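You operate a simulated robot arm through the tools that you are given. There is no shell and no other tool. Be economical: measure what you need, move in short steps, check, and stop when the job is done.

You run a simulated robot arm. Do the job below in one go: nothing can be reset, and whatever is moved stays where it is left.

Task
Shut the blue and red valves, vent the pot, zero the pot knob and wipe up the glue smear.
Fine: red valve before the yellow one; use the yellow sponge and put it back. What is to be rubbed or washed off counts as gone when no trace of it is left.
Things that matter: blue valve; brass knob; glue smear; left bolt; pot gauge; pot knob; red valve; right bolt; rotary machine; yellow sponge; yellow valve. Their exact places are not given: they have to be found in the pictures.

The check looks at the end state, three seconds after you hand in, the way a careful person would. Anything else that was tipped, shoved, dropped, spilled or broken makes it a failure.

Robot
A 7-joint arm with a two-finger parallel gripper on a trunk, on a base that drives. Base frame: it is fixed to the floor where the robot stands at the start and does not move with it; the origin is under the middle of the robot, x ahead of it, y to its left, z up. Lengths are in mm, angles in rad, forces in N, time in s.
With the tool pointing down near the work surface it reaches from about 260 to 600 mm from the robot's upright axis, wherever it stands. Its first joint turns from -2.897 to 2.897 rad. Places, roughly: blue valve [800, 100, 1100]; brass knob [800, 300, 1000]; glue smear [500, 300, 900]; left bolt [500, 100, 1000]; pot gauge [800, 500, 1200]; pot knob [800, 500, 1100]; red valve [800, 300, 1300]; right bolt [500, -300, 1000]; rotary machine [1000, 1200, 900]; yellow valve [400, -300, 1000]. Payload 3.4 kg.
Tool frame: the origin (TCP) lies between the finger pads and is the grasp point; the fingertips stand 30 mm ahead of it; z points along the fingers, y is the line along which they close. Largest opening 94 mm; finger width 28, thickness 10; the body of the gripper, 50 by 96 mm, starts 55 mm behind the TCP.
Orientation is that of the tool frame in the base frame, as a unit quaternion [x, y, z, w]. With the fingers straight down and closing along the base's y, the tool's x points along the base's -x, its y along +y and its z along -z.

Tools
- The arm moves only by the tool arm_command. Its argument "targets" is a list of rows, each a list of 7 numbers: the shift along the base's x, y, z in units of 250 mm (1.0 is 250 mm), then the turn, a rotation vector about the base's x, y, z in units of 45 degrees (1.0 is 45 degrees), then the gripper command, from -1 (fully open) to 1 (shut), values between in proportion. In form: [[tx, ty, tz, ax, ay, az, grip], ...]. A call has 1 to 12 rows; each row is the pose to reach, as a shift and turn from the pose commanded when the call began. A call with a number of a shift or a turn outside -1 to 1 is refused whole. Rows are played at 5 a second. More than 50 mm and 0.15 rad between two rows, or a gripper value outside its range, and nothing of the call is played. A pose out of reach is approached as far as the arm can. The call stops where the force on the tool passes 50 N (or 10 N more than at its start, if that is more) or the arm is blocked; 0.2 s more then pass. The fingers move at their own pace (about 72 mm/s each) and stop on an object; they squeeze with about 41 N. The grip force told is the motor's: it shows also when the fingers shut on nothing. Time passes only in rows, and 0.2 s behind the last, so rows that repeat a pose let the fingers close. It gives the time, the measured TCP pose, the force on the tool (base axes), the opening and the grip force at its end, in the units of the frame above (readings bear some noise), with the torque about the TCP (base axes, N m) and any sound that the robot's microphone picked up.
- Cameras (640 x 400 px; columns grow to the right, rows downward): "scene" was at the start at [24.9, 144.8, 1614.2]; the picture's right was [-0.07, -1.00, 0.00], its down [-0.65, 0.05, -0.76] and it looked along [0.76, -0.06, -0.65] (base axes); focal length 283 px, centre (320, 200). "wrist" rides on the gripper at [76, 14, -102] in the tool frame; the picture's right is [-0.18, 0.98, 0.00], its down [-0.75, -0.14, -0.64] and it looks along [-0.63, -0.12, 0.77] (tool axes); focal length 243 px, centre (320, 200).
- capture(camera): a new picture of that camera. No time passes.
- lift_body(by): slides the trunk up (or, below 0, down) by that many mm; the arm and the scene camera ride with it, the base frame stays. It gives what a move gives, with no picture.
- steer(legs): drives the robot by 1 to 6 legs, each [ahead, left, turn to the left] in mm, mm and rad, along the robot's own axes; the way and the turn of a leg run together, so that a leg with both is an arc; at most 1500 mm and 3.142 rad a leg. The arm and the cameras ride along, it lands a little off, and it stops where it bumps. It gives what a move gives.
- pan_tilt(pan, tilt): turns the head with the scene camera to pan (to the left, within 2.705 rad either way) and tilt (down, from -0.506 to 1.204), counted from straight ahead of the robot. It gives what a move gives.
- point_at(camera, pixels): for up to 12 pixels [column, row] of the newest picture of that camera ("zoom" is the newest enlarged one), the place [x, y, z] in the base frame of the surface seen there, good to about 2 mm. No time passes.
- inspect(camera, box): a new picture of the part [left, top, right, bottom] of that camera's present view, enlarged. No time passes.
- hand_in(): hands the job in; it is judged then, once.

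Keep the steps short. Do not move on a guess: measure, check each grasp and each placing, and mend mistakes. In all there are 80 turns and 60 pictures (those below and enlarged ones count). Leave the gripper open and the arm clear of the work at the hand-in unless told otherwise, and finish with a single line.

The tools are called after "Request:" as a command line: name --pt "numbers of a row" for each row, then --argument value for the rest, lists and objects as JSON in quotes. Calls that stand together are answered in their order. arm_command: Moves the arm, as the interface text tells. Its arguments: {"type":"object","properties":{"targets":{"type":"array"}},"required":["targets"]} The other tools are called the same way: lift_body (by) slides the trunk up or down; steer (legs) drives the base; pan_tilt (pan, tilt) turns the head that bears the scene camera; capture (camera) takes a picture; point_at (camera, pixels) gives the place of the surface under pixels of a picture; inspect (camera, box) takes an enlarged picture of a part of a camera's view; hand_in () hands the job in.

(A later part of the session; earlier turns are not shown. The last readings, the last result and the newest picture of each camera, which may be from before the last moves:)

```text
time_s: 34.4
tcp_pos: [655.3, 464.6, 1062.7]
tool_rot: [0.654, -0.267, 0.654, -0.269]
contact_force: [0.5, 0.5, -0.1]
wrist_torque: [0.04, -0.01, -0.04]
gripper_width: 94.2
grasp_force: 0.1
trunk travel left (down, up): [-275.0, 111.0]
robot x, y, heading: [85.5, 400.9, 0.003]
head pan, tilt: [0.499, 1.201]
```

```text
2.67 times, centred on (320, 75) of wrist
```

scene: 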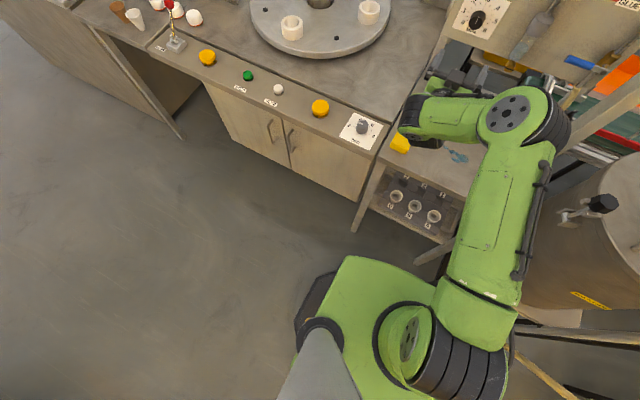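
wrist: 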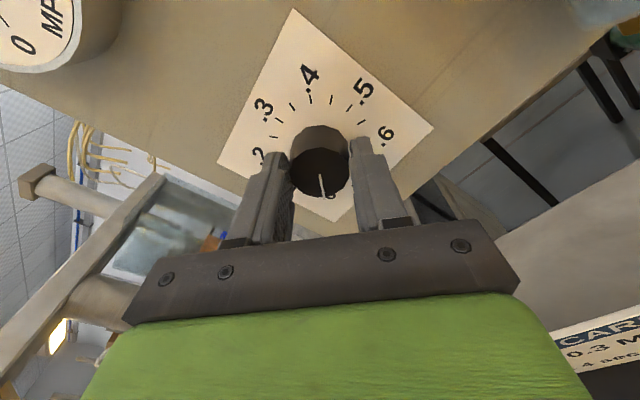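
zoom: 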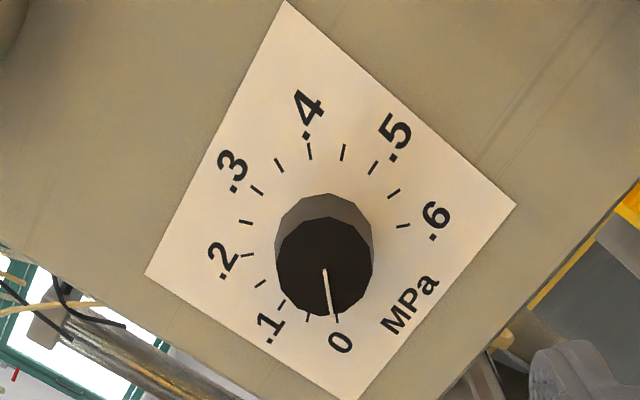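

The pointer is on the 0 tick. Next the sponge: rotate the tool back to pointing down in three steps while backing toward above the sponge (528,487).

Request:
arm_command --pt "-0.05 0 0.03 0.125 0.051 -0.125 -1" --pt "-0.1 0 0.06 0.25 0.102 -0.25 -1" --pt "-0.15 0 0.09 0.375 0.153 -0.375 -1" --pt "-0.2 0 0.12 0.5 0.204 -0.5 -1" --pt "-0.26 0 0.14 0.625 0.256 -0.625 -1" --pt "-0.32 0 0.16 0.75 0.307 -0.75 -1" --pt "-0.32 0 0.16 0.75 0.307 -0.75 -1"

Request:
arm_command --pt "-0.03 0.01 0 0.125 0.051 -0.125 -1" --pt "-0.06 0.03 0 0.25 0.102 -0.25 -1" --pt "-0.09 0.05 0 0.375 0.153 -0.375 -1" --pt "-0.12 0.07 0 0.5 0.204 -0.5 -1" --pt "-0.15 0.09 0 0.625 0.256 -0.625 -1" --pt "-0.18 0.09 0 0.75 0.307 -0.75 -1" --pt "-0.18 0.09 0 0.75 0.307 -0.75 -1"

Request:
arm_command --pt "0 0 0 0.125 0.051 -0.125 -1" --pt "0 0 0 0.25 0.102 -0.25 -1" --pt "0 0 0 0.375 0.153 -0.375 -1" --pt "0 0 0 0.5 0.204 -0.5 -1" --pt "0 0 0 0.625 0.256 -0.625 -1" --pt "0 0 0 0.75 0.307 -0.75 -1" --pt "0 0 0 0.75 0.307 -0.75 -1"

Request:
capture --camera "wrist"

```text
time_s: 36.0
tcp_pos: [574.3, 464.2, 1104.4]
tool_rot: [-0.517, 0.647, -0.518, 0.213]
contact_force: [0.4, -0.1, 0.6]
wrist_torque: [0.02, -0.02, 0.0]
gripper_width: 94.0
grasp_force: 0.1
trunk travel left (down, up): [-275.0, 111.0]
robot x, y, heading: [89.0, 399.4, 0.002]
head pan, tilt: [0.499, 1.201]
```

```text
time_s: 37.6
tcp_pos: [529.1, 483.6, 1106.4]
tool_rot: [-0.284, 0.908, -0.286, 0.117]
contact_force: [0.2, 0.1, -0.7]
wrist_torque: [0.01, -0.01, -0.01]
gripper_width: 94.0
grasp_force: 0.1
trunk travel left (down, up): [-275.0, 111.0]
robot x, y, heading: [89.0, 397.9, 0.007]
head pan, tilt: [0.499, 1.201]
```

```text
time_s: 39.2
tcp_pos: [529.1, 486.2, 1106.7]
tool_rot: [0.001, 1.0, 0.0, -0.002]
contact_force: [0.0, -0.2, 0.5]
wrist_torque: [0.02, -0.02, -0.01]
gripper_width: 94.0
grasp_force: 0.0
trunk travel left (down, up): [-275.0, 111.0]
robot x, y, heading: [87.7, 399.5, 0.008]
head pan, tilt: [0.499, 1.201]
```

```text
24 pictures are left
```

wrist: 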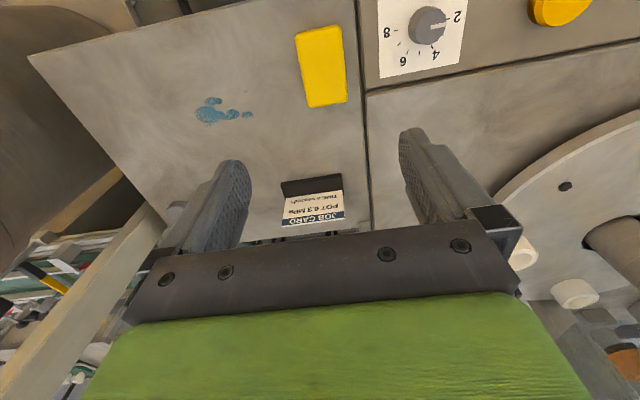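

Tool is down. Measuring sponge corners and smear extent from the wrist view.

Request:
point_at --camera "wrist" --pixels '[[299, 35], [338, 28], [309, 102], [344, 98], [322, 65], [197, 113], [252, 115], [212, 98], [207, 122], [225, 115], [290, 150]]'

Request:
inspect --camera "wrist" --box '[170, 10, 390, 148]'

```text
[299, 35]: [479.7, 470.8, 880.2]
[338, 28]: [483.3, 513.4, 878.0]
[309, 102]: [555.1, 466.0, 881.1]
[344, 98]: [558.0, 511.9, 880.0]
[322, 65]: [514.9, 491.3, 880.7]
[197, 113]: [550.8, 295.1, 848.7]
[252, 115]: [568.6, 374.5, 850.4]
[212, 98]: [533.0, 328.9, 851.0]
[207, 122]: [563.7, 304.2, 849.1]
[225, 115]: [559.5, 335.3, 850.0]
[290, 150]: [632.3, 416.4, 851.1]
```

```text
2.90 times, centred on (280, 79) of wrist
```

zoom: 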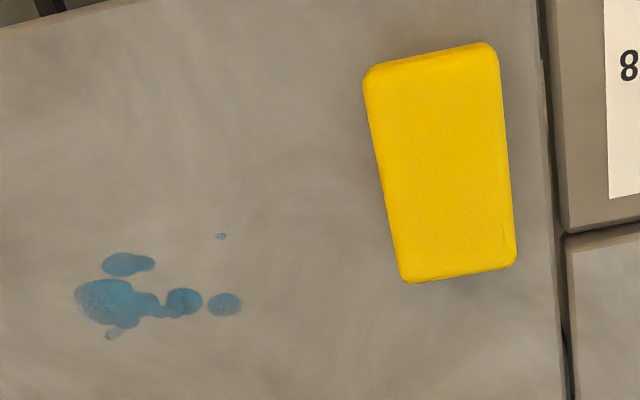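

Sponge centre ≈(519,490), top z 880, ~48 wide in y. Also measuring the tiny outlying smear spots, then descend around the sponge with the fingertips at about z 862.

Request:
point_at --camera "zoom" --pixels '[[221, 236], [113, 334], [76, 297], [242, 304], [105, 262], [155, 264], [120, 326]]'

Request:
arm_command --pt "-0.02 0.014 -0.15 0 0 -0.04 -0.5" --pt "-0.04 0.014 -0.33 0 0 -0.08 -0.5" --pt "-0.04 0.014 -0.5 0 0 -0.08 -0.5" --pt "-0.04 0.014 -0.66 0 0 -0.08 -0.5" --pt "-0.04 0.014 -0.77 0 0 -0.08 -0.5" --pt "-0.04 0.014 -0.858 0 0 -0.08 -0.5" --pt "-0.04 0.014 -0.858 0 0 -0.08 -0.5"

Request:
capture --camera "wrist"

```text
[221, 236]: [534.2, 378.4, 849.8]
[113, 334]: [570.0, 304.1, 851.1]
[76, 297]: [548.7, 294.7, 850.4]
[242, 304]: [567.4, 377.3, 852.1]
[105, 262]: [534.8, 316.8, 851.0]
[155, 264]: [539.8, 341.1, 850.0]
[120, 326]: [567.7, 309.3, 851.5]
```

```text
time_s: 40.8
tcp_pos: [518.6, 488.6, 890.1]
tool_rot: [0.031, 1.0, -0.001, 0.001]
contact_force: [1.2, -0.1, 0.6]
wrist_torque: [0.04, 0.0, -0.02]
gripper_width: 70.3
grasp_force: 0.0
trunk travel left (down, up): [-275.0, 111.0]
robot x, y, heading: [87.1, 401.3, 0.005]
head pan, tilt: [0.499, 1.201]
```

```text
22 pictures are left
```

wrist: 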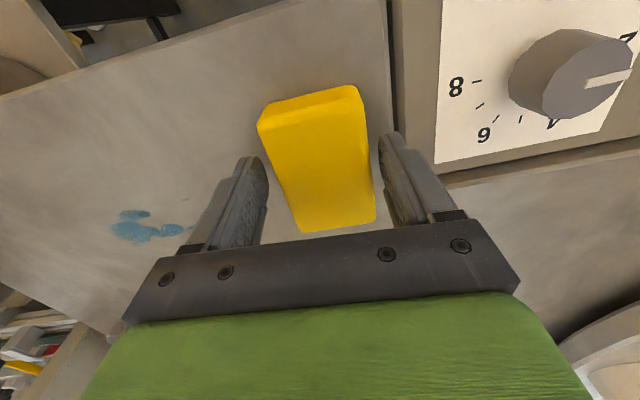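

The fingers straddle the sponge. Close and lift 40 mm.

Request:
arm_command --pt "0 0 0 0 0 0 1" --pt "0 0 0 0 0 0 1" --pt "0 0 0 0 0 0 1" --pt "0 0 0 0 0 0 1" --pt "0 0 0.08 0 0 0 1" --pt "0 0 0.16 0 0 0 1" --pt "0 0 0.16 0 0 0 1"

Request:
capture --camera "wrist"

```text
time_s: 42.4
tcp_pos: [519.3, 487.8, 930.6]
tool_rot: [0.032, 0.999, -0.001, -0.001]
contact_force: [0.9, -0.7, -0.3]
wrist_torque: [-0.01, -0.01, -0.01]
gripper_width: 0.0
grasp_force: 32.8
trunk travel left (down, up): [-275.0, 111.0]
robot x, y, heading: [90.4, 398.0, 0.005]
head pan, tilt: [0.499, 1.201]
```

```text
21 pictures are left
```

wrist: 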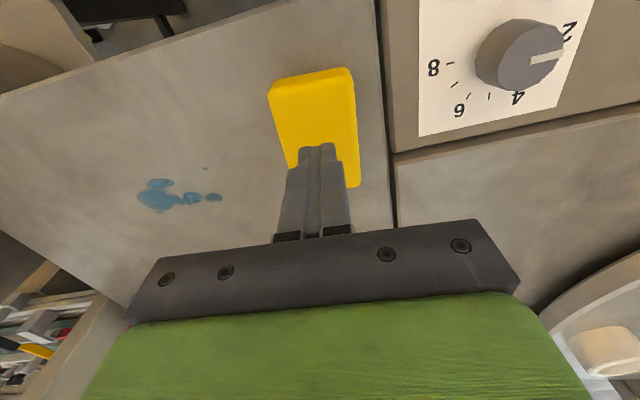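

The fingers shut on nothing. Measuring where the sponge is now.

Request:
point_at --camera "wrist" --pixels '[[272, 94], [350, 70], [293, 163], [352, 183], [345, 140], [315, 110], [290, 120], [318, 152]]'

Request:
capture --camera "scene"

```text
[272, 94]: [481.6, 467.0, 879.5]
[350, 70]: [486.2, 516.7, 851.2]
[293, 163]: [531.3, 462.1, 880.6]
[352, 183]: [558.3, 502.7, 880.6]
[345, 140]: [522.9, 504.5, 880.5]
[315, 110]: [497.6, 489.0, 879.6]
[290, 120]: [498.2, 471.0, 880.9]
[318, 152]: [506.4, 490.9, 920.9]
```

```text
20 pictures are left
```

scene: 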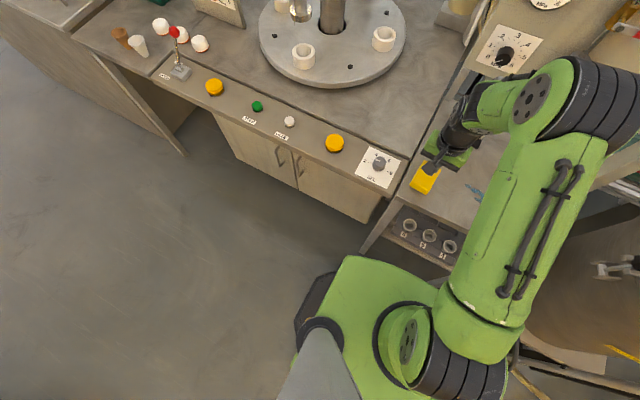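

The sponge has not moved; the measured fingertip looks higher than expected. Measuring the fingertip more closely.

Request:
inspect --camera "wrist" --box '[250, 120, 390, 240]'

Request:
point_at --camera "wrist" --pixels '[[310, 148], [328, 146], [310, 160], [310, 180], [310, 205], [330, 160], [302, 150]]'

```text
3.33 times, centred on (320, 180) of wrist
```

zoom: 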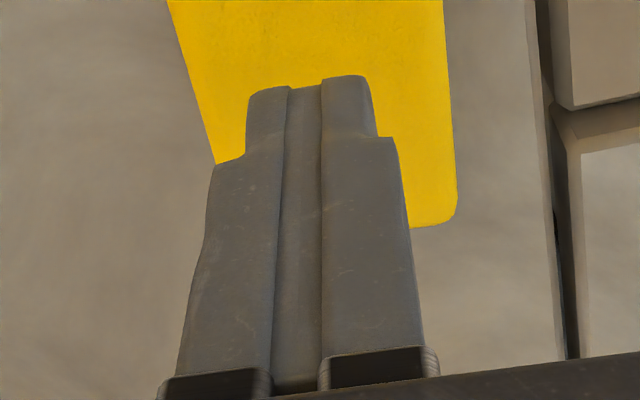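

```text
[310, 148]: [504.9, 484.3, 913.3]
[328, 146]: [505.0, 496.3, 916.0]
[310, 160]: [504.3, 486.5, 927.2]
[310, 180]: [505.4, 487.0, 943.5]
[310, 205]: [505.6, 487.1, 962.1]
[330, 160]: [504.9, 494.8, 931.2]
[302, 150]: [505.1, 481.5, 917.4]
```

Tip overlap was probably too shallow and slipped. Open, go deeper (TCP z≈883), close, and check before lifting.

Request:
arm_command --pt "0 0.006 0 0 0 0 -0.5" --pt "0 0.006 0 0 0 0 -0.5" --pt "0 0.006 -0.08 0 0 0 -0.5" --pt "0 0.006 -0.16 0 0 0 -0.5" --pt "0 0.006 -0.19 0 0 0 -0.5" --pt "0 0.006 -0.19 0 0 0 -0.5"

Request:
arm_command --pt "0 0 0 0 0 0 1" --pt "0 0 0 0 0 0 1" --pt "0 0 0 0 0 0 1"

Request:
capture --camera "wrist"

```text
time_s: 43.8
tcp_pos: [518.8, 490.0, 884.4]
tool_rot: [0.032, 0.999, -0.002, 0.001]
contact_force: [-0.1, -0.6, 0.2]
wrist_torque: [-0.04, 0.0, -0.01]
gripper_width: 70.6
grasp_force: 0.1
trunk travel left (down, up): [-275.0, 111.0]
robot x, y, heading: [86.6, 398.5, 0.009]
head pan, tilt: [0.499, 1.201]
```

```text
time_s: 44.6
tcp_pos: [519.6, 489.6, 884.7]
tool_rot: [0.031, 1.0, 0.0, -0.001]
contact_force: [1.2, 0.3, 3.9]
wrist_torque: [0.08, -0.24, -0.04]
gripper_width: 53.6
grasp_force: 41.2
trunk travel left (down, up): [-275.0, 111.0]
robot x, y, heading: [87.1, 400.7, 0.001]
head pan, tilt: [0.499, 1.201]
```

```text
18 pictures are left
```

wrist: 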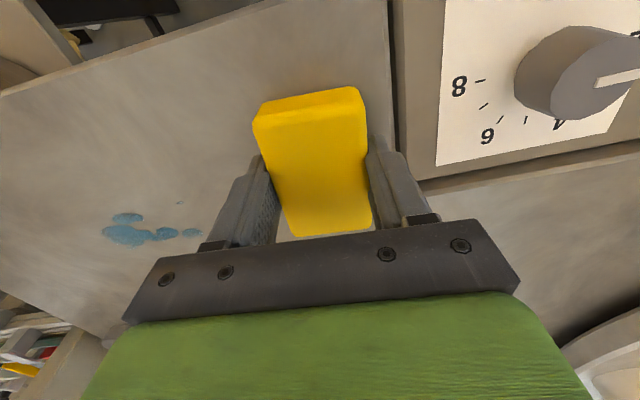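

Now held at 53.6 mm. Lift 40 mm and check.

Request:
arm_command --pt "0 0 0.06 0 0 0 1" --pt "0 0 0.12 0 0 0 1" --pt "0 0 0.16 0 0 0 1" --pt "0 0 0.16 0 0 0 1"

Request:
capture --camera "wrist"

```text
time_s: 45.6
tcp_pos: [518.5, 490.3, 924.0]
tool_rot: [0.031, 1.0, -0.001, -0.001]
contact_force: [-0.1, -0.1, 0.4]
wrist_torque: [-0.03, 0.01, -0.02]
gripper_width: 53.5
grasp_force: 40.6
trunk travel left (down, up): [-275.0, 111.0]
robot x, y, heading: [87.7, 395.7, 0.003]
head pan, tilt: [0.499, 1.201]
```

```text
17 pictures are left
```

wrist: 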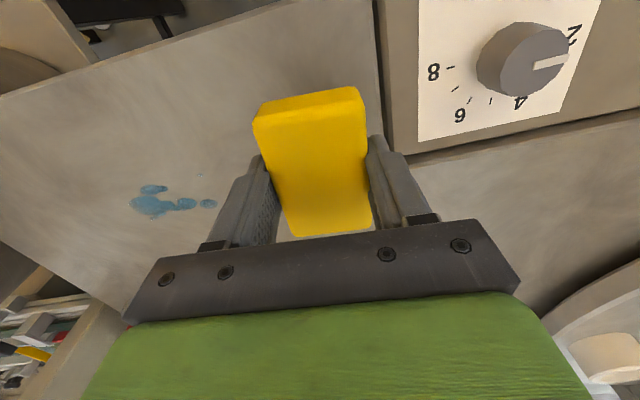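

Firmly held. Move to the left end of the smear (551,398) and descend to light pressure.

Request:
arm_command --pt "0.06 -0.18 0 0 0 0 1" --pt "0.13 -0.36 0 0 0 0 1" --pt "0.13 -0.36 -0.08 0 0 0 1" --pt "0.13 -0.36 -0.14 0 0 0 1" --pt "0.13 -0.36 -0.17 0 0 0 1" --pt "0.13 -0.36 -0.17 0 0 0 1"

```text
time_s: 47.0
tcp_pos: [553.9, 400.0, 884.1]
tool_rot: [0.033, 0.999, -0.001, 0.003]
contact_force: [1.3, -2.2, 32.6]
wrist_torque: [0.23, 0.78, -0.02]
gripper_width: 53.6
grasp_force: 40.7
trunk travel left (down, up): [-275.0, 111.0]
robot x, y, heading: [88.7, 397.0, 0.004]
head pan, tilt: [0.499, 1.201]
```

32 N of press; I ease by 1 mm and sweep right to y≈275, back, and once more.

Request:
arm_command --pt "0 -0.12 0.004 0 0 0 1" --pt "0 -0.26 0.004 0 0 0 1" --pt "0 -0.4 0.004 0 0 0 1" --pt "0 -0.5 0.004 0 0 0 1" --pt "0.02 -0.38 0.004 0 0 0 1" --pt "0.02 -0.24 0.004 0 0 0 1" --pt "0.02 -0.1 0.004 0 0 0 1" --pt "-0.04 -0.12 0.004 0 0 0 1" --pt "-0.04 -0.26 0.004 0 0 0 1" --pt "-0.04 -0.4 0.004 0 0 0 1" --pt "-0.04 -0.5 0.004 0 0 0 1"

Request:
arm_command --pt "0.03 0.12 0 0 0 0 1" --pt "0.03 0.26 0 0 0 0 1" --pt "0.03 0.4 0 0 0 0 1" --pt "0.03 0.5 0 0 0 0 1" --pt "0.03 0.6 0.06 0 0 0 1" --pt "0 0.7 0.16 0 0 0 1" --pt "-0.09 0.86 0.16 0 0 0 1" --pt "-0.09 0.86 0.16 0 0 0 1"

Request:
capture --camera "wrist"

```text
time_s: 49.4
tcp_pos: [539.2, 276.0, 885.0]
tool_rot: [0.031, 1.0, -0.001, 0.0]
contact_force: [0.6, 12.5, 28.8]
wrist_torque: [0.49, -0.65, 0.28]
gripper_width: 53.3
grasp_force: 40.9
trunk travel left (down, up): [-275.0, 111.0]
robot x, y, heading: [87.2, 399.3, 0.007]
head pan, tilt: [0.499, 1.201]
```

```text
time_s: 51.2
tcp_pos: [519.2, 488.9, 920.5]
tool_rot: [0.032, 0.999, -0.001, -0.001]
contact_force: [0.2, -0.6, -0.2]
wrist_torque: [-0.01, 0.01, 0.02]
gripper_width: 53.8
grasp_force: 40.9
trunk travel left (down, up): [-275.0, 111.0]
robot x, y, heading: [88.5, 398.5, 0.009]
head pan, tilt: [0.499, 1.201]
```

```text
16 pictures are left
```

wrist: 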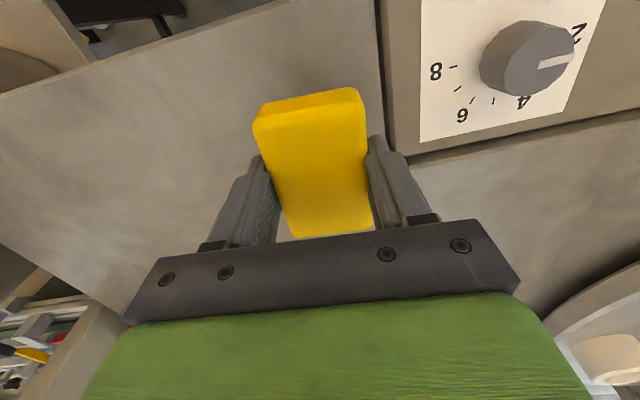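

The smear looks gone. Enlarging to be sure before putting the sponge back.

Request:
inspect --camera "wrist" --box '[80, 120, 260, 260]'

```text
2.86 times, centred on (170, 190) of wrist
```

zoom: 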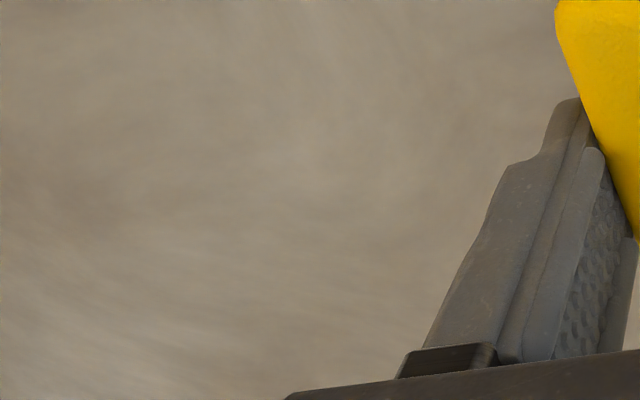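

No trace visible. Now set the sponge down at its old place (519,490).

Request:
arm_command --pt "0 0.003 -0.08 0 0 0 1" --pt "0 0.003 -0.12 0 0 0 1" --pt "0 0.003 -0.14 0 0 0 1" --pt "0 0.003 -0.14 0 0 0 1"

Request:
arm_command --pt "0 0 0 0 0 0 -0.5" --pt "0 0 0 0 0 0 -0.5" --pt "0 0 0 0 0 0 -0.5" --pt "0 0 0.16 0 0 0 -0.5" --pt "0 0 0.34 0 0 0 -0.5" --pt "0 0 0.52 0 0 0 -0.5" --pt "0 0 0.7 0 0 0 -0.5" --pt "0 0 0.7 0 0 0 -0.5"

Request:
capture --camera "wrist"

```text
time_s: 52.2
tcp_pos: [518.6, 491.1, 887.2]
tool_rot: [0.031, 1.0, 0.0, 0.0]
contact_force: [-0.4, 0.1, -0.3]
wrist_torque: [0.01, 0.01, -0.04]
gripper_width: 53.5
grasp_force: 40.9
trunk travel left (down, up): [-275.0, 111.0]
robot x, y, heading: [87.8, 399.1, 0.007]
head pan, tilt: [0.499, 1.201]
```

```text
time_s: 54.0
tcp_pos: [518.7, 490.3, 1064.4]
tool_rot: [0.032, 0.999, -0.002, 0.0]
contact_force: [0.3, 0.1, -0.3]
wrist_torque: [0.03, -0.02, 0.0]
gripper_width: 70.5
grasp_force: 0.0
trunk travel left (down, up): [-275.0, 111.0]
robot x, y, heading: [86.5, 397.7, 0.004]
head pan, tilt: [0.499, 1.201]
```

```text
14 pictures are left
```

wrist: 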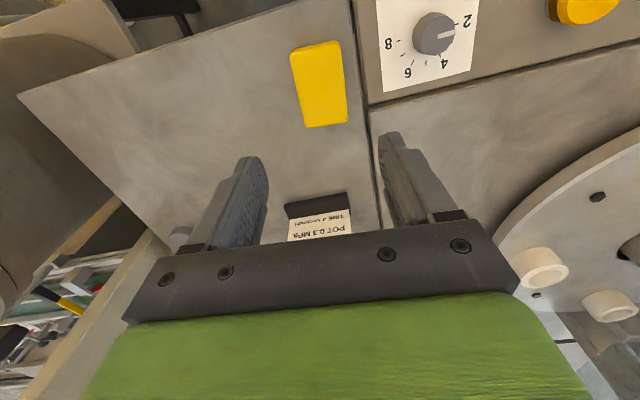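

Sponge is back and the table is clean. Raise and retract the arm, then return toward the start position to look at the yellow valve on the pot.

Request:
arm_command --pt "-0.09 0 0.16 0 0 0 -0.5" --pt "-0.18 0 0.32 0 0 0.04 -0.5" --pt "-0.27 0 0.48 0 0 0.08 -0.5" --pt "-0.36 0 0.64 0 0 0.08 -0.5" --pt "-0.45 0 0.8 0 0 0.08 -1" --pt "-0.54 0 0.95 0 0 0.08 -1" --pt "-0.54 0 0.95 0 0 0.08 -1"

Request:
steer --legs '[[-160, 0, 0], [0, -400, 0]]'

Request:
pan_tilt --pan -0.6 --tilt 0.8

Request:
capture --camera "scene"

```text
time_s: 55.6
tcp_pos: [382.8, 491.2, 1300.6]
tool_rot: [0.0, 1.0, -0.002, -0.002]
contact_force: [0.2, 0.5, 0.8]
wrist_torque: [0.01, -0.02, 0.0]
gripper_width: 94.3
grasp_force: 0.0
trunk travel left (down, up): [-275.0, 111.0]
robot x, y, heading: [88.3, 399.2, 0.007]
head pan, tilt: [0.499, 1.201]
```

```text
time_s: 59.1
tcp_pos: [224.5, 97.8, 1299.8]
tool_rot: [-0.001, 1.0, -0.001, 0.0]
contact_force: [-0.1, 0.1, -0.4]
wrist_torque: [0.04, 0.01, 0.0]
gripper_width: 93.8
grasp_force: 0.1
trunk travel left (down, up): [-275.0, 111.0]
robot x, y, heading: [-72.5, 5.0, 0.004]
head pan, tilt: [0.499, 1.201]
```

```text
time_s: 60.4
tcp_pos: [224.9, 99.2, 1300.2]
tool_rot: [-0.002, 1.0, -0.002, 0.0]
contact_force: [-0.3, 0.3, -0.6]
wrist_torque: [-0.02, 0.0, -0.04]
gripper_width: 93.8
grasp_force: 0.1
trunk travel left (down, up): [-275.0, 111.0]
robot x, y, heading: [-69.1, 5.1, 0.012]
head pan, tilt: [-0.6, 0.799]
```

```text
13 pictures are left
```

scene: 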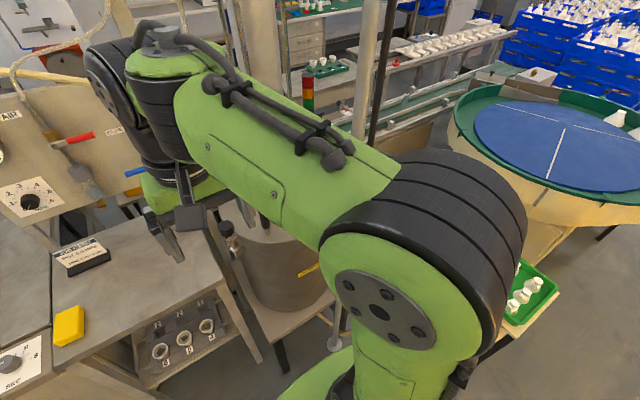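

The arm blocks the head's view; I swing the wrist camera over toward the pot, staying high.

Request:
arm_command --pt "0.04 -0.14 0.04 0 0 0 -1" --pt "0.06 -0.3 0.08 0 0 0 -1" --pt "0.06 -0.46 0.12 0 0 0 -1" --pt "0.06 -0.62 0.16 0 0 0 -1" --pt "0.06 -0.78 0.2 0 0 0 -1" --pt "0.06 -0.94 0.2 0 0 0 -1" --pt "0.06 -0.94 0.2 0 0 0 -1"

Request:
capture --camera "wrist"

```text
time_s: 62.0
tcp_pos: [240.5, -137.7, 1346.6]
tool_rot: [-0.002, 1.0, -0.002, -0.001]
contact_force: [-0.3, 0.7, 0.0]
wrist_torque: [-0.02, -0.01, 0.0]
gripper_width: 94.1
grasp_force: 0.0
trunk travel left (down, up): [-275.0, 111.0]
robot x, y, heading: [-69.7, 4.7, 0.007]
head pan, tilt: [-0.6, 0.799]
```

```text
12 pictures are left
```

wrist: 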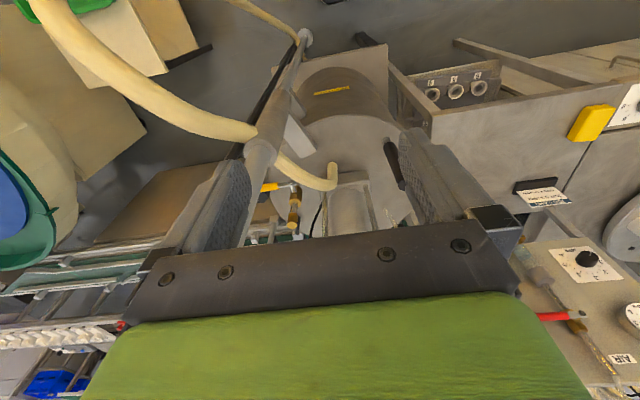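

Request:
inspect --camera "wrist" --box '[230, 100, 390, 240]'

Request:
point_at --camera "wrist" --pixels '[[265, 188], [274, 187], [285, 187], [294, 190], [294, 215], [260, 150], [280, 100], [300, 45], [235, 130], [100, 60], [331, 170], [300, 135]]'

```text
2.86 times, centred on (310, 170) of wrist
```

zoom: 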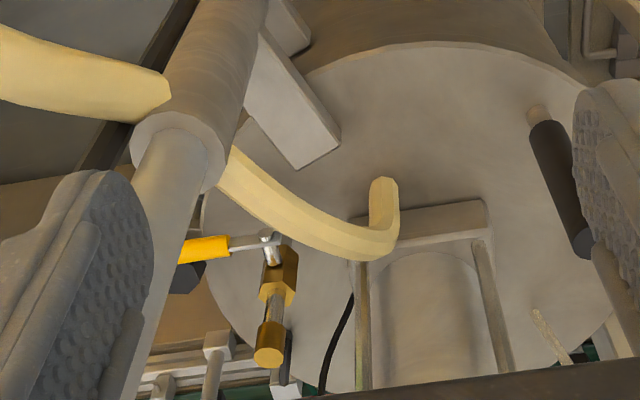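

```text
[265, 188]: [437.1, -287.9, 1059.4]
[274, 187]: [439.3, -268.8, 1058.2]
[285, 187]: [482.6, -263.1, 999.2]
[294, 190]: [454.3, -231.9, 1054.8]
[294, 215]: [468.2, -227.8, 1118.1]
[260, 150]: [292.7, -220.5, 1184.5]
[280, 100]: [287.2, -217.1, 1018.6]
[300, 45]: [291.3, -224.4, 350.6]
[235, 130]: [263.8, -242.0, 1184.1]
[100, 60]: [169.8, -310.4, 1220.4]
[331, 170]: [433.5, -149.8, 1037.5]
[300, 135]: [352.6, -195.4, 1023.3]
```

The yellow lever (tip ≈(435,-300,1059), pivot ≈(455,-232,1057)) is level while its pipe is vertical: shut. A mast at (305,-222) and a hose stand in front. I look to the right to see how the hose and floor lie.

Request:
point_at --camera "wrist" --pixels '[[130, 85], [80, 45], [50, 12], [200, 125], [90, 110], [30, 150], [165, 200], [260, 180], [244, 200], [20, 210], [110, 40], [180, 20]]'

Request:
pan_tilt --pan -1.3 --tilt 0.75

Request:
capture --camera "scene"

```text
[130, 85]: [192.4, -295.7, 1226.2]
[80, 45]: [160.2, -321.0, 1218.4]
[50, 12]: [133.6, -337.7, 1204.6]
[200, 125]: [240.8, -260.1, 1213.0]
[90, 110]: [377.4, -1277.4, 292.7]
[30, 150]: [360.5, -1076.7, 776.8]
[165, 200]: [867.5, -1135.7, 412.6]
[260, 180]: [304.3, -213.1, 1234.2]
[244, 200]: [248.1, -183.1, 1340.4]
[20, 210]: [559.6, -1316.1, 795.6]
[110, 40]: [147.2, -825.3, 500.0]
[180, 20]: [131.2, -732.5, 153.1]
```

```text
time_s: 63.1
tcp_pos: [239.6, -138.4, 1348.1]
tool_rot: [-0.001, 1.0, -0.002, 0.0]
contact_force: [0.2, -0.4, -0.9]
wrist_torque: [-0.02, 0.02, -0.03]
gripper_width: 94.0
grasp_force: 0.1
trunk travel left (down, up): [-275.0, 111.0]
robot x, y, heading: [-69.3, 5.7, 0.008]
head pan, tilt: [-1.3, 0.75]
```

```text
10 pictures are left
```

scene: 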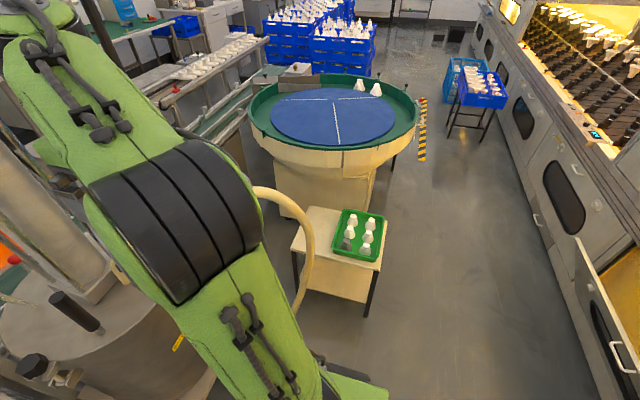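

Request:
point_at --camera "scene" --pixels '[[268, 190], [295, 205], [312, 240], [308, 270], [298, 303], [297, 255], [322, 208], [384, 265], [370, 300], [302, 290], [300, 350], [370, 315]]'

```text
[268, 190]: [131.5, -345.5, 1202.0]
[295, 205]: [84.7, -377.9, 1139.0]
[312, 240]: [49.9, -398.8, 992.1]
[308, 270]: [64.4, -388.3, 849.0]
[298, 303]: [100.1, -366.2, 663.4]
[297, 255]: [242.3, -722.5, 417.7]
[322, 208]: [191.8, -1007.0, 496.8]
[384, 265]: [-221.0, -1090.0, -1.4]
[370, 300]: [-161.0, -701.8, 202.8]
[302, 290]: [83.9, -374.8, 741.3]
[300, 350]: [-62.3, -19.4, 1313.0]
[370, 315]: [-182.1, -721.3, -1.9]
```

The hose loop and crate stand close off the right side, so I must work from the left of the mast, over the lid. Measuring lid fittings (column, rods, hose, lever) for that path.

Request:
point_at --camera "wrist" --pixels '[[325, 215], [371, 208], [348, 215], [348, 190], [264, 187], [270, 186], [276, 186], [291, 183], [310, 180], [325, 187], [291, 224], [392, 180]]'

Request:
point_at --camera "scene" --pixels '[[40, 230], [100, 270], [20, 200], [75, 230], [5, 170], [30, 370], [70, 380], [120, 390]]'

Request:
point_at --camera "zoom" --pixels '[[190, 250], [210, 245], [228, 242], [250, 243], [270, 258], [285, 265], [268, 355], [272, 300], [265, 238], [180, 275]]'

```text
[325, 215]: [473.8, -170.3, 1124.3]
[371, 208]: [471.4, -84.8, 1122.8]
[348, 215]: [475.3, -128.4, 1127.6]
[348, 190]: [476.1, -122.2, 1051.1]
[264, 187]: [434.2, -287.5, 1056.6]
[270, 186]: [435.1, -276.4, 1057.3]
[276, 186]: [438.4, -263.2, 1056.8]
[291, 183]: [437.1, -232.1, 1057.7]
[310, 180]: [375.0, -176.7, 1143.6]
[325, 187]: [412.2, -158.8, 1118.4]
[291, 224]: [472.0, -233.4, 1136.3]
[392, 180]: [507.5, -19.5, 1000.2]
```

```text
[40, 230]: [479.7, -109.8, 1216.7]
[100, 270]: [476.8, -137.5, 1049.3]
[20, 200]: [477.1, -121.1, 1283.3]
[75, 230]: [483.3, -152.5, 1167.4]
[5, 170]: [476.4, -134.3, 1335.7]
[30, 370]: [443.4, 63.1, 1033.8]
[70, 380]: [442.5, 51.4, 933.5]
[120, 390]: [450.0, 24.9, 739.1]
```

```text
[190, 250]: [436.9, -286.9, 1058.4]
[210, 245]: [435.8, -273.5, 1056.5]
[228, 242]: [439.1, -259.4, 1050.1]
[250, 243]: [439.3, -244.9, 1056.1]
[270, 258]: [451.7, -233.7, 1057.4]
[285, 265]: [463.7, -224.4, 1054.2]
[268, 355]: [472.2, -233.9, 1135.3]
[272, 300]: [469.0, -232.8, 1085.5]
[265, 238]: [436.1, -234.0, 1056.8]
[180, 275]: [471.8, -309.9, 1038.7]
```

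A better way: stand further right with the base behind the hose loop (x<−150, y≈−400) and reach over the hose, right of the mast. First retract the arm clear of the mast, then check the floor behind.

Request:
arm_command --pt "-0.02 0.14 0.05 0 0 0 -1" --pt "-0.02 0.3 0.1 0 0 0 -1" --pt "-0.02 0.46 0.15 0 0 0 -1" --pt "-0.02 0.56 0.2 0 0 0 -1" --pt "-0.02 0.56 0.24 0 0 0 -1" --pt "-0.02 0.56 0.24 0 0 0 -1"

Request:
pan_tilt --pan -2.3 --tilt 0.9

Request:
capture --camera "scene"

```text
time_s: 64.1
tcp_pos: [240.4, -0.7, 1397.3]
tool_rot: [-0.01, 1.0, -0.002, 0.01]
contact_force: [7.6, 3.4, -11.5]
wrist_torque: [-0.4, 0.12, -0.3]
gripper_width: 94.1
grasp_force: 0.1
trunk travel left (down, up): [-275.0, 111.0]
robot x, y, heading: [-69.7, 2.2, 0.01]
head pan, tilt: [-1.3, 0.75]
stopped in row 4: the force on the tool passed its limit at 109 N (the readings are from after the stop); the commanded pose is now the measured one
```

```text
time_s: 65.3
tcp_pos: [240.2, -3.0, 1397.2]
tool_rot: [-0.01, 1.0, -0.003, 0.01]
contact_force: [15.4, -1.4, -24.0]
wrist_torque: [0.11, -0.05, 0.09]
gripper_width: 93.8
grasp_force: 0.0
trunk travel left (down, up): [-275.0, 111.0]
robot x, y, heading: [-73.8, 4.8, 0.008]
head pan, tilt: [-2.3, 0.901]
```

```text
9 pictures are left
```

scene: 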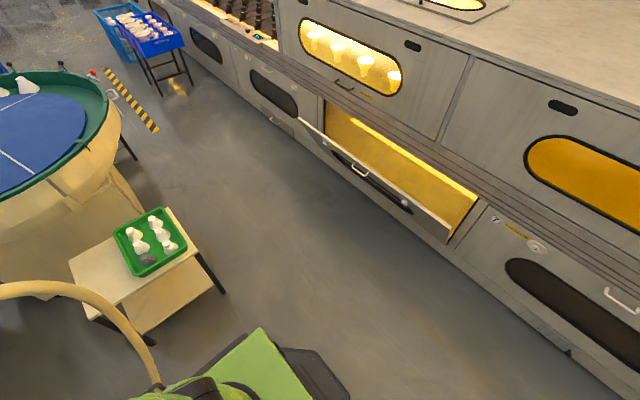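

The arm stopped on a force near (240,0,1397) — nothing of the scene is there, likely its own head or body. I ease it down and forward, and measure the room behind.

Request:
arm_command --pt "0.04 -0.02 -0.1 0 0 0 -1" --pt "0.08 -0.04 -0.2 0 0 0 -1" --pt "0.08 -0.04 -0.2 0 0 0 -1"

Request:
point_at --camera "scene" --pixels '[[450, 240], [350, 260], [400, 350], [565, 350], [145, 345], [155, 375], [110, 300], [120, 330], [225, 290], [300, 345], [340, 395]]'

```text
time_s: 66.1
tcp_pos: [257.6, -11.7, 1347.0]
tool_rot: [-0.01, 1.0, -0.003, 0.009]
contact_force: [0.1, 0.4, 0.0]
wrist_torque: [0.02, -0.02, 0.01]
gripper_width: 94.1
grasp_force: 0.0
trunk travel left (down, up): [-275.0, 111.0]
robot x, y, heading: [-68.0, 9.1, 0.008]
head pan, tilt: [-2.3, 0.901]
```

```text
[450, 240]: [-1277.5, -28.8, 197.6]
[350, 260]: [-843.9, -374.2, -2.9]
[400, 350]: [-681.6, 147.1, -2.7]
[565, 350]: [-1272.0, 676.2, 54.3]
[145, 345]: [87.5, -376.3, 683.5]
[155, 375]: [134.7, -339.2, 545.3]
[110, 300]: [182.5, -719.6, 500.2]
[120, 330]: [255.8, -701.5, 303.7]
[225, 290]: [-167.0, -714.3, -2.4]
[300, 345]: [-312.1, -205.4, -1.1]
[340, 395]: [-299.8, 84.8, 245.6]
```

Free again, and the floor behind is open. Drive back 230, right 405, forward 150 with the arm high above the hose; trunk raised 80 first.

Request:
lift_body --by 80

Request:
steer --legs '[[-230, 0, 0], [0, -405, 0], [140, 0, 0]]'

Request:
pan_tilt --pan 0.15 --tilt 0.75

Request:
capture --camera "scene"

```text
time_s: 67.3
tcp_pos: [258.8, -11.2, 1428.7]
tool_rot: [-0.011, 1.0, -0.003, 0.01]
contact_force: [0.0, 0.5, -0.1]
wrist_torque: [0.01, 0.0, 0.02]
gripper_width: 94.1
grasp_force: 0.0
trunk travel left (down, up): [-355.0, 31.0]
robot x, y, heading: [-68.4, 5.8, 0.007]
head pan, tilt: [-2.3, 0.901]
```

```text
time_s: 72.0
tcp_pos: [169.7, -416.7, 1427.8]
tool_rot: [-0.01, 1.0, -0.002, 0.009]
contact_force: [1.0, -0.5, -0.7]
wrist_torque: [0.01, 0.0, 0.02]
gripper_width: 93.9
grasp_force: 0.0
trunk travel left (down, up): [-355.0, 31.0]
robot x, y, heading: [-158.7, -401.8, 0.008]
head pan, tilt: [-2.3, 0.901]
```

```text
time_s: 74.3
tcp_pos: [170.3, -417.1, 1428.2]
tool_rot: [-0.01, 1.0, -0.003, 0.009]
contact_force: [-0.3, -0.1, -0.3]
wrist_torque: [0.0, -0.02, -0.01]
gripper_width: 93.7
grasp_force: 0.0
trunk travel left (down, up): [-355.0, 31.0]
robot x, y, heading: [-161.6, -396.4, 0.004]
head pan, tilt: [0.15, 0.75]
```

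```text
8 pictures are left
```

scene: 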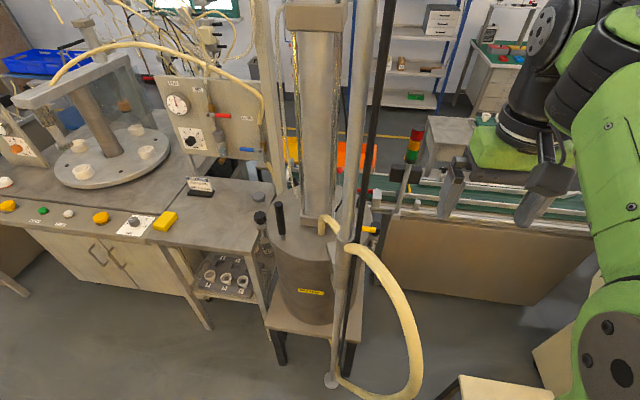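

Now the yellow handle shows at (370,230) right of the mast. Measure it, the dark rod, mast and hose.

Request:
inspect --camera "scene" --box '[310, 170, 430, 270]'

Request:
point_at --camera "scene" --pixels '[[383, 80], [372, 170], [388, 20], [365, 30], [352, 150], [366, 230], [376, 231], [372, 229], [380, 262], [350, 248], [377, 205], [400, 300]]'

```text
4.00 times, centred on (370, 220) of scene
```

zoom: 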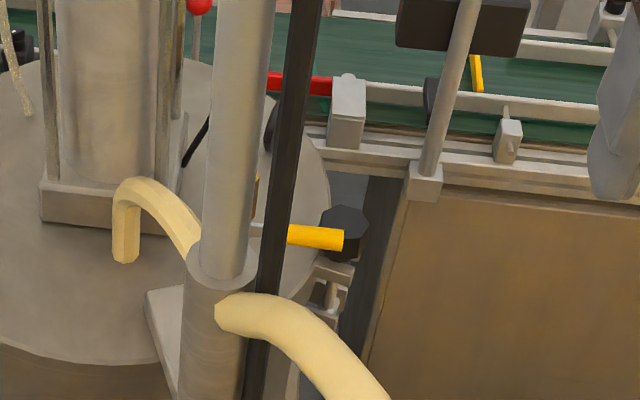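

```text
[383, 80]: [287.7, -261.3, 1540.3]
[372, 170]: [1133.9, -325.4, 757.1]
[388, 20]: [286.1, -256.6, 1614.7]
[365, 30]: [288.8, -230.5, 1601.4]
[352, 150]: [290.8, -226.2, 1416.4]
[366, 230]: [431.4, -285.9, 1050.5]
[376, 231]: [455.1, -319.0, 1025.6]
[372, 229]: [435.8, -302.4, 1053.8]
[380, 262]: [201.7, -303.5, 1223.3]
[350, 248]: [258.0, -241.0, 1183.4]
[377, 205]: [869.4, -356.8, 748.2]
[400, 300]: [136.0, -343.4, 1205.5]
```

The dark rod's right edge is y≈−268; the handle runs y −250…−305 at x≈436–452, z≈1057. Plan: tool down with closing along x, grip the handle and swing it up. First turn the tool +90° about z and go above the handle.

Request:
arm_command --pt "0.1 0.03 -0.03 0 0 0.167 -1" --pt "0.2 0.06 -0.06 0 0 0.333 -1" --pt "0.3 0.1 -0.1 0 0 0.5 -1" --pt "0.4 0.13 -0.13 0 0 0.667 -1" --pt "0.5 0.16 -0.17 0 0 0.833 -1" --pt "0.6 0.2 -0.2 0 0 1 -1" --pt "0.6 0.2 -0.2 0 0 1 -1"

Request:
arm_command --pt "0.08 0.05 -0.08 0 0 0.167 -1" --pt "0.16 0.09 -0.16 0 0 0.333 -1" --pt "0.25 0.13 -0.25 0 0 0.5 -1" --pt "0.33 0.18 -0.33 0 0 0.667 -0.7" --pt "0.42 0.22 -0.42 0 0 0.833 -0.4" --pt "0.5 0.27 -0.5 0 0 1 -0.2" --pt "0.5 0.27 -0.5 0 0 1 -0.2"

Request:
capture --camera "wrist"

```text
time_s: 75.9
tcp_pos: [320.0, -364.5, 1377.5]
tool_rot: [-0.393, 0.92, 0.001, 0.011]
contact_force: [-0.5, -0.3, 0.4]
wrist_torque: [-0.03, -0.05, -0.01]
gripper_width: 93.9
grasp_force: 0.1
trunk travel left (down, up): [-355.0, 31.0]
robot x, y, heading: [-155.6, -397.3, 0.008]
head pan, tilt: [0.15, 0.75]
```

```text
time_s: 77.5
tcp_pos: [393.2, -283.1, 1248.2]
tool_rot: [0.715, -0.699, -0.005, -0.008]
contact_force: [0.4, -0.1, -0.4]
wrist_torque: [0.01, -0.01, -0.04]
gripper_width: 56.6
grasp_force: 0.0
out of reach, approached as far as the arm can: row 3, 4, 5, 6, 7
trunk travel left (down, up): [-355.0, 31.0]
robot x, y, heading: [-157.4, -404.2, 0.013]
head pan, tilt: [0.15, 0.75]
```

```text
6 pictures are left
```

wrist: 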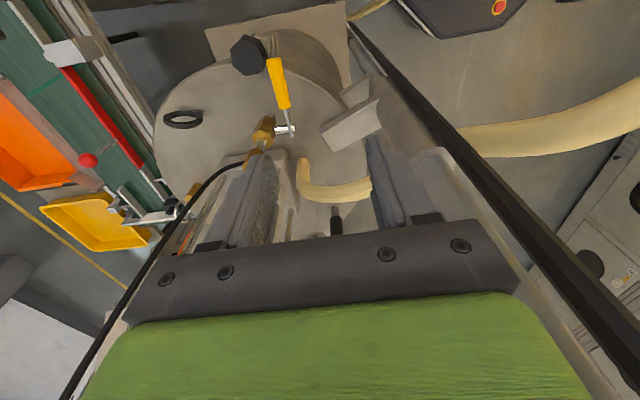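

Out of reach by ~50 mm at x=393 and the rod is close. I shift the base slightly ahead and right (away from the rod, keeping clear of the hose), then tilt the tool forward 20° to gain reach.

Request:
steer --legs '[[22, -28, 0]]'

Request:
arm_command --pt "0 0 0 0 -0.15 0 -0.2" --pt "0 0 0 0 -0.3 0 -0.2" --pt "0 0 0 0 -0.444 0 -0.2" --pt "0 0 0 0 -0.444 0 -0.2"

```text
time_s: 78.4
tcp_pos: [409.3, -305.1, 1248.9]
tool_rot: [0.713, -0.701, -0.007, -0.01]
contact_force: [0.6, -0.5, 0.8]
wrist_torque: [0.01, 0.02, -0.03]
gripper_width: 56.3
grasp_force: 0.1
trunk travel left (down, up): [-355.0, 31.0]
robot x, y, heading: [-140.0, -418.2, 0.004]
head pan, tilt: [0.15, 0.75]
stopped in leg 1: the robot was blocked; the commanded pose is now the measured one
```

```text
time_s: 79.4
tcp_pos: [407.3, -302.4, 1248.2]
tool_rot: [0.706, -0.693, 0.099, -0.111]
contact_force: [-0.8, 0.8, 0.1]
wrist_torque: [-0.01, 0.01, 0.0]
gripper_width: 56.3
grasp_force: 0.0
out of reach, approached as far as the arm can: row 3, 4
trunk travel left (down, up): [-355.0, 31.0]
robot x, y, heading: [-138.9, -419.1, 0.002]
head pan, tilt: [0.15, 0.75]
```

The base was blocked. I look down to see what it touched.

Request:
pan_tilt --pan -0.9 --tilt 1.1

Request:
capture --camera "scene"

```text
time_s: 80.7
tcp_pos: [407.4, -303.3, 1248.9]
tool_rot: [0.706, -0.692, 0.099, -0.111]
contact_force: [0.0, 0.6, -0.3]
wrist_torque: [-0.04, 0.02, 0.0]
gripper_width: 56.5
grasp_force: 0.1
trunk travel left (down, up): [-355.0, 31.0]
robot x, y, heading: [-145.0, -421.0, 0.009]
head pan, tilt: [-0.901, 1.1]
```

```text
5 pictures are left
```

scene: 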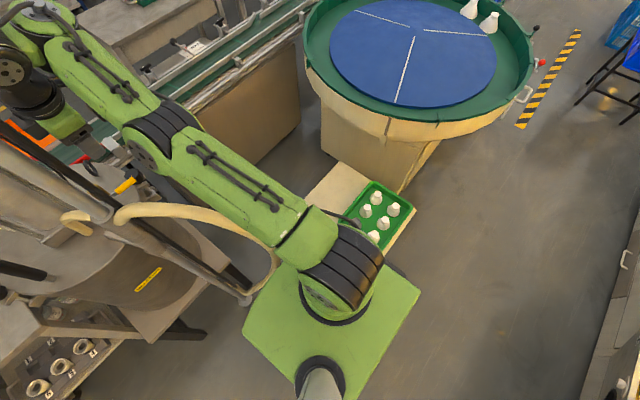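

Request:
point_at --camera "scene" --pixels '[[271, 255], [276, 270], [262, 285], [284, 268], [262, 300], [300, 262], [405, 280], [412, 205], [395, 240], [340, 190], [243, 298]]'

```text
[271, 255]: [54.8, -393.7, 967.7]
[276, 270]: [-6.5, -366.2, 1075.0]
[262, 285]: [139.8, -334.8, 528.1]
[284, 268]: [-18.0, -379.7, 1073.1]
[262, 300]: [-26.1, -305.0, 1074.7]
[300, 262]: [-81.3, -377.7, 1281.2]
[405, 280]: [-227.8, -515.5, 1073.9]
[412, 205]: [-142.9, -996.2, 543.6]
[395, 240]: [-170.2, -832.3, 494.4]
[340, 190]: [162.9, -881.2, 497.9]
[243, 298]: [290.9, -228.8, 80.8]
```

Clearances there look fine (≥45 mm to the hose). Now I descend toward above the handle, (427,-283,1120), reading reach.

Request:
arm_command --pt "0 0.02 -0.17 0 0 0 -0.2" --pt "0.04 0.05 -0.34 0 0 0 -0.2" --pt "0.08 0.08 -0.512 0 0 0 -0.2" --pt "0.08 0.08 -0.512 0 0 0 -0.2"

```text
time_s: 81.7
tcp_pos: [435.1, -279.9, 1123.2]
tool_rot: [0.706, -0.693, 0.099, -0.11]
contact_force: [-0.6, -0.4, -0.1]
wrist_torque: [0.03, 0.04, -0.01]
gripper_width: 56.4
grasp_force: 0.1
out of reach, approached as far as the arm can: row 1, 2, 3, 4
trunk travel left (down, up): [-355.0, 31.0]
robot x, y, heading: [-142.1, -414.9, 0.007]
head pan, tilt: [-0.901, 1.1]
```

Close to the goal. A wrist picture to check alignment over the handle.

Request:
capture --camera "wrist"

```text
4 pictures are left
```

wrist: 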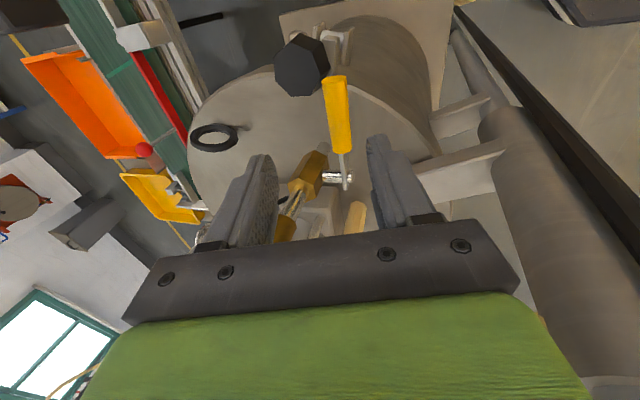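

Request:
point_at --camera "wrist" --pixels '[[333, 80], [336, 100], [341, 135], [344, 150], [347, 178], [326, 110], [350, 110], [260, 160], [378, 140], [318, 70], [300, 185], [312, 155]]'

```text
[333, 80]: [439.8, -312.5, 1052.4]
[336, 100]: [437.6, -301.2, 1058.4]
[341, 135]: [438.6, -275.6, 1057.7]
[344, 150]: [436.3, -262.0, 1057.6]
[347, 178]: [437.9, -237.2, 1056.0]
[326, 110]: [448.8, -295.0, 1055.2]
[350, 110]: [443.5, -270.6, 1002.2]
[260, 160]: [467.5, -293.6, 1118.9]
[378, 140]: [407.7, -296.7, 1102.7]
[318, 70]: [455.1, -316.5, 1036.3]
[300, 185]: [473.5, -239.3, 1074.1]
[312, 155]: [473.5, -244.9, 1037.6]
```

Handle axis ≈ x 442, z 1052; it lies between the fingers. Descend 30 mm and read.

Request:
arm_command --pt "0 -0.01 -0.06 0 0 0 -0.2" --pt "0 -0.02 -0.12 0 0 0 -0.2" --pt "0 -0.02 -0.12 0 0 0 -0.2"

```text
time_s: 82.5
tcp_pos: [439.8, -284.9, 1091.9]
tool_rot: [0.706, -0.692, 0.098, -0.11]
contact_force: [0.9, 0.3, -0.3]
wrist_torque: [0.0, 0.02, 0.01]
gripper_width: 56.5
grasp_force: 0.0
out of reach, approached as far as the arm can: row 2, 3
trunk travel left (down, up): [-355.0, 31.0]
robot x, y, heading: [-144.7, -416.4, 0.002]
head pan, tilt: [-0.901, 1.1]
```

Continue 28 mm down, then close gently on the handle.

Request:
arm_command --pt "-0.005 0 -0.06 0 0 0 -0.2" --pt "-0.01 0 -0.112 0 0 0 -0.2" --pt "-0.01 0 -0.112 0 0 0 -0.2"

Request:
arm_command --pt "0 0 0 0 0 0 0.3" --pt "0 0 0 0 0 0 1" --pt "0 0 0 0 0 0 1" --pt "0 0 0 0 0 0 1"

```text
time_s: 83.3
tcp_pos: [441.5, -283.1, 1066.9]
tool_rot: [0.706, -0.693, 0.098, -0.11]
contact_force: [0.3, -0.2, 0.5]
wrist_torque: [-0.01, 0.02, -0.02]
gripper_width: 56.1
grasp_force: 0.0
out of reach, approached as far as the arm can: row 2, 3
trunk travel left (down, up): [-355.0, 31.0]
robot x, y, heading: [-144.5, -415.7, 0.006]
head pan, tilt: [-0.901, 1.1]
```

```text
time_s: 84.3
tcp_pos: [435.9, -284.3, 1065.3]
tool_rot: [0.706, -0.693, 0.096, -0.106]
contact_force: [-24.6, -0.8, -14.2]
wrist_torque: [-0.66, 0.39, -1.13]
gripper_width: 15.9
grasp_force: 45.0
trunk travel left (down, up): [-355.0, 31.0]
robot x, y, heading: [-144.2, -418.5, 0.007]
head pan, tilt: [-0.901, 1.1]
```

Gripped: 15.9 mm opening fits the handle. Now swing it up about its pivot by about 48°, easing x by 3 mm.

Request:
arm_command --pt "-0.012 0.002 0.028 0 0 0 1" --pt "-0.012 0.008 0.055 0 0 0 1" --pt "-0.012 0.017 0.081 0 0 0 1" --pt "-0.012 0.03 0.106 0 0 0 1" --pt "-0.012 0.047 0.129 0 0 0 1" --pt "-0.012 0.066 0.149 0 0 0 1" --pt "-0.012 0.066 0.149 0 0 0 1"

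```text
time_s: 85.9
tcp_pos: [430.8, -271.7, 1105.8]
tool_rot: [0.708, -0.691, 0.097, -0.108]
contact_force: [-35.4, -15.2, -8.4]
wrist_torque: [-1.08, 1.2, -0.31]
gripper_width: 16.5
grasp_force: 45.0
trunk travel left (down, up): [-355.0, 31.0]
robot x, y, heading: [-145.4, -417.5, 0.003]
head pan, tilt: [-0.901, 1.1]
```

The lever followed (z +40). Side load is growing, so I release, withdraw upward and look.

Request:
arm_command --pt "0 0 0 0 0 0 0.2" --pt "0 0 0 0 0 0 0" --pt "-0.02 0 0.12 0 0 0 0" --pt "-0.08 -0.06 0.28 0 0 0 0" --pt "-0.14 -0.16 0.4 0 0 0 0" --pt "-0.14 -0.16 0.4 0 0 0 1"

Request:
capture --camera "wrist"

```text
time_s: 87.3
tcp_pos: [418.5, -301.9, 1208.3]
tool_rot: [0.706, -0.693, 0.097, -0.111]
contact_force: [0.2, -0.6, -0.5]
wrist_torque: [-0.01, 0.0, 0.02]
gripper_width: 0.0
grasp_force: 7.6
out of reach, approached as far as the arm can: row 4, 5, 6
trunk travel left (down, up): [-355.0, 31.0]
robot x, y, heading: [-142.6, -418.2, 0.003]
head pan, tilt: [-0.901, 1.1]
```

```text
3 pictures are left
```

wrist: 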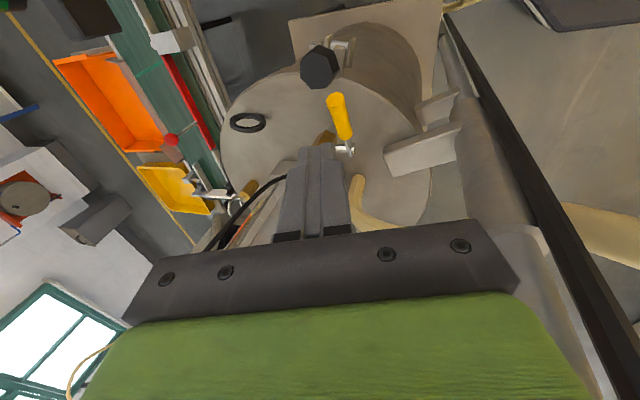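

Request:
point_at --camera "wrist" --pixels '[[335, 97], [340, 110], [345, 130], [347, 140], [349, 152], [310, 150], [325, 150], [330, 138], [320, 60]]'

```text
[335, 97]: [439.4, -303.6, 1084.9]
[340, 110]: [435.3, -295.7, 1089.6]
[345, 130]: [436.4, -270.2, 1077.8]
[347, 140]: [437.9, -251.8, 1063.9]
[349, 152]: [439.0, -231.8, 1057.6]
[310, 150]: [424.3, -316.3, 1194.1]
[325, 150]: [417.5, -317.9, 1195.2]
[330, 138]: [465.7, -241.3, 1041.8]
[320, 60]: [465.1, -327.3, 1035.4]
```

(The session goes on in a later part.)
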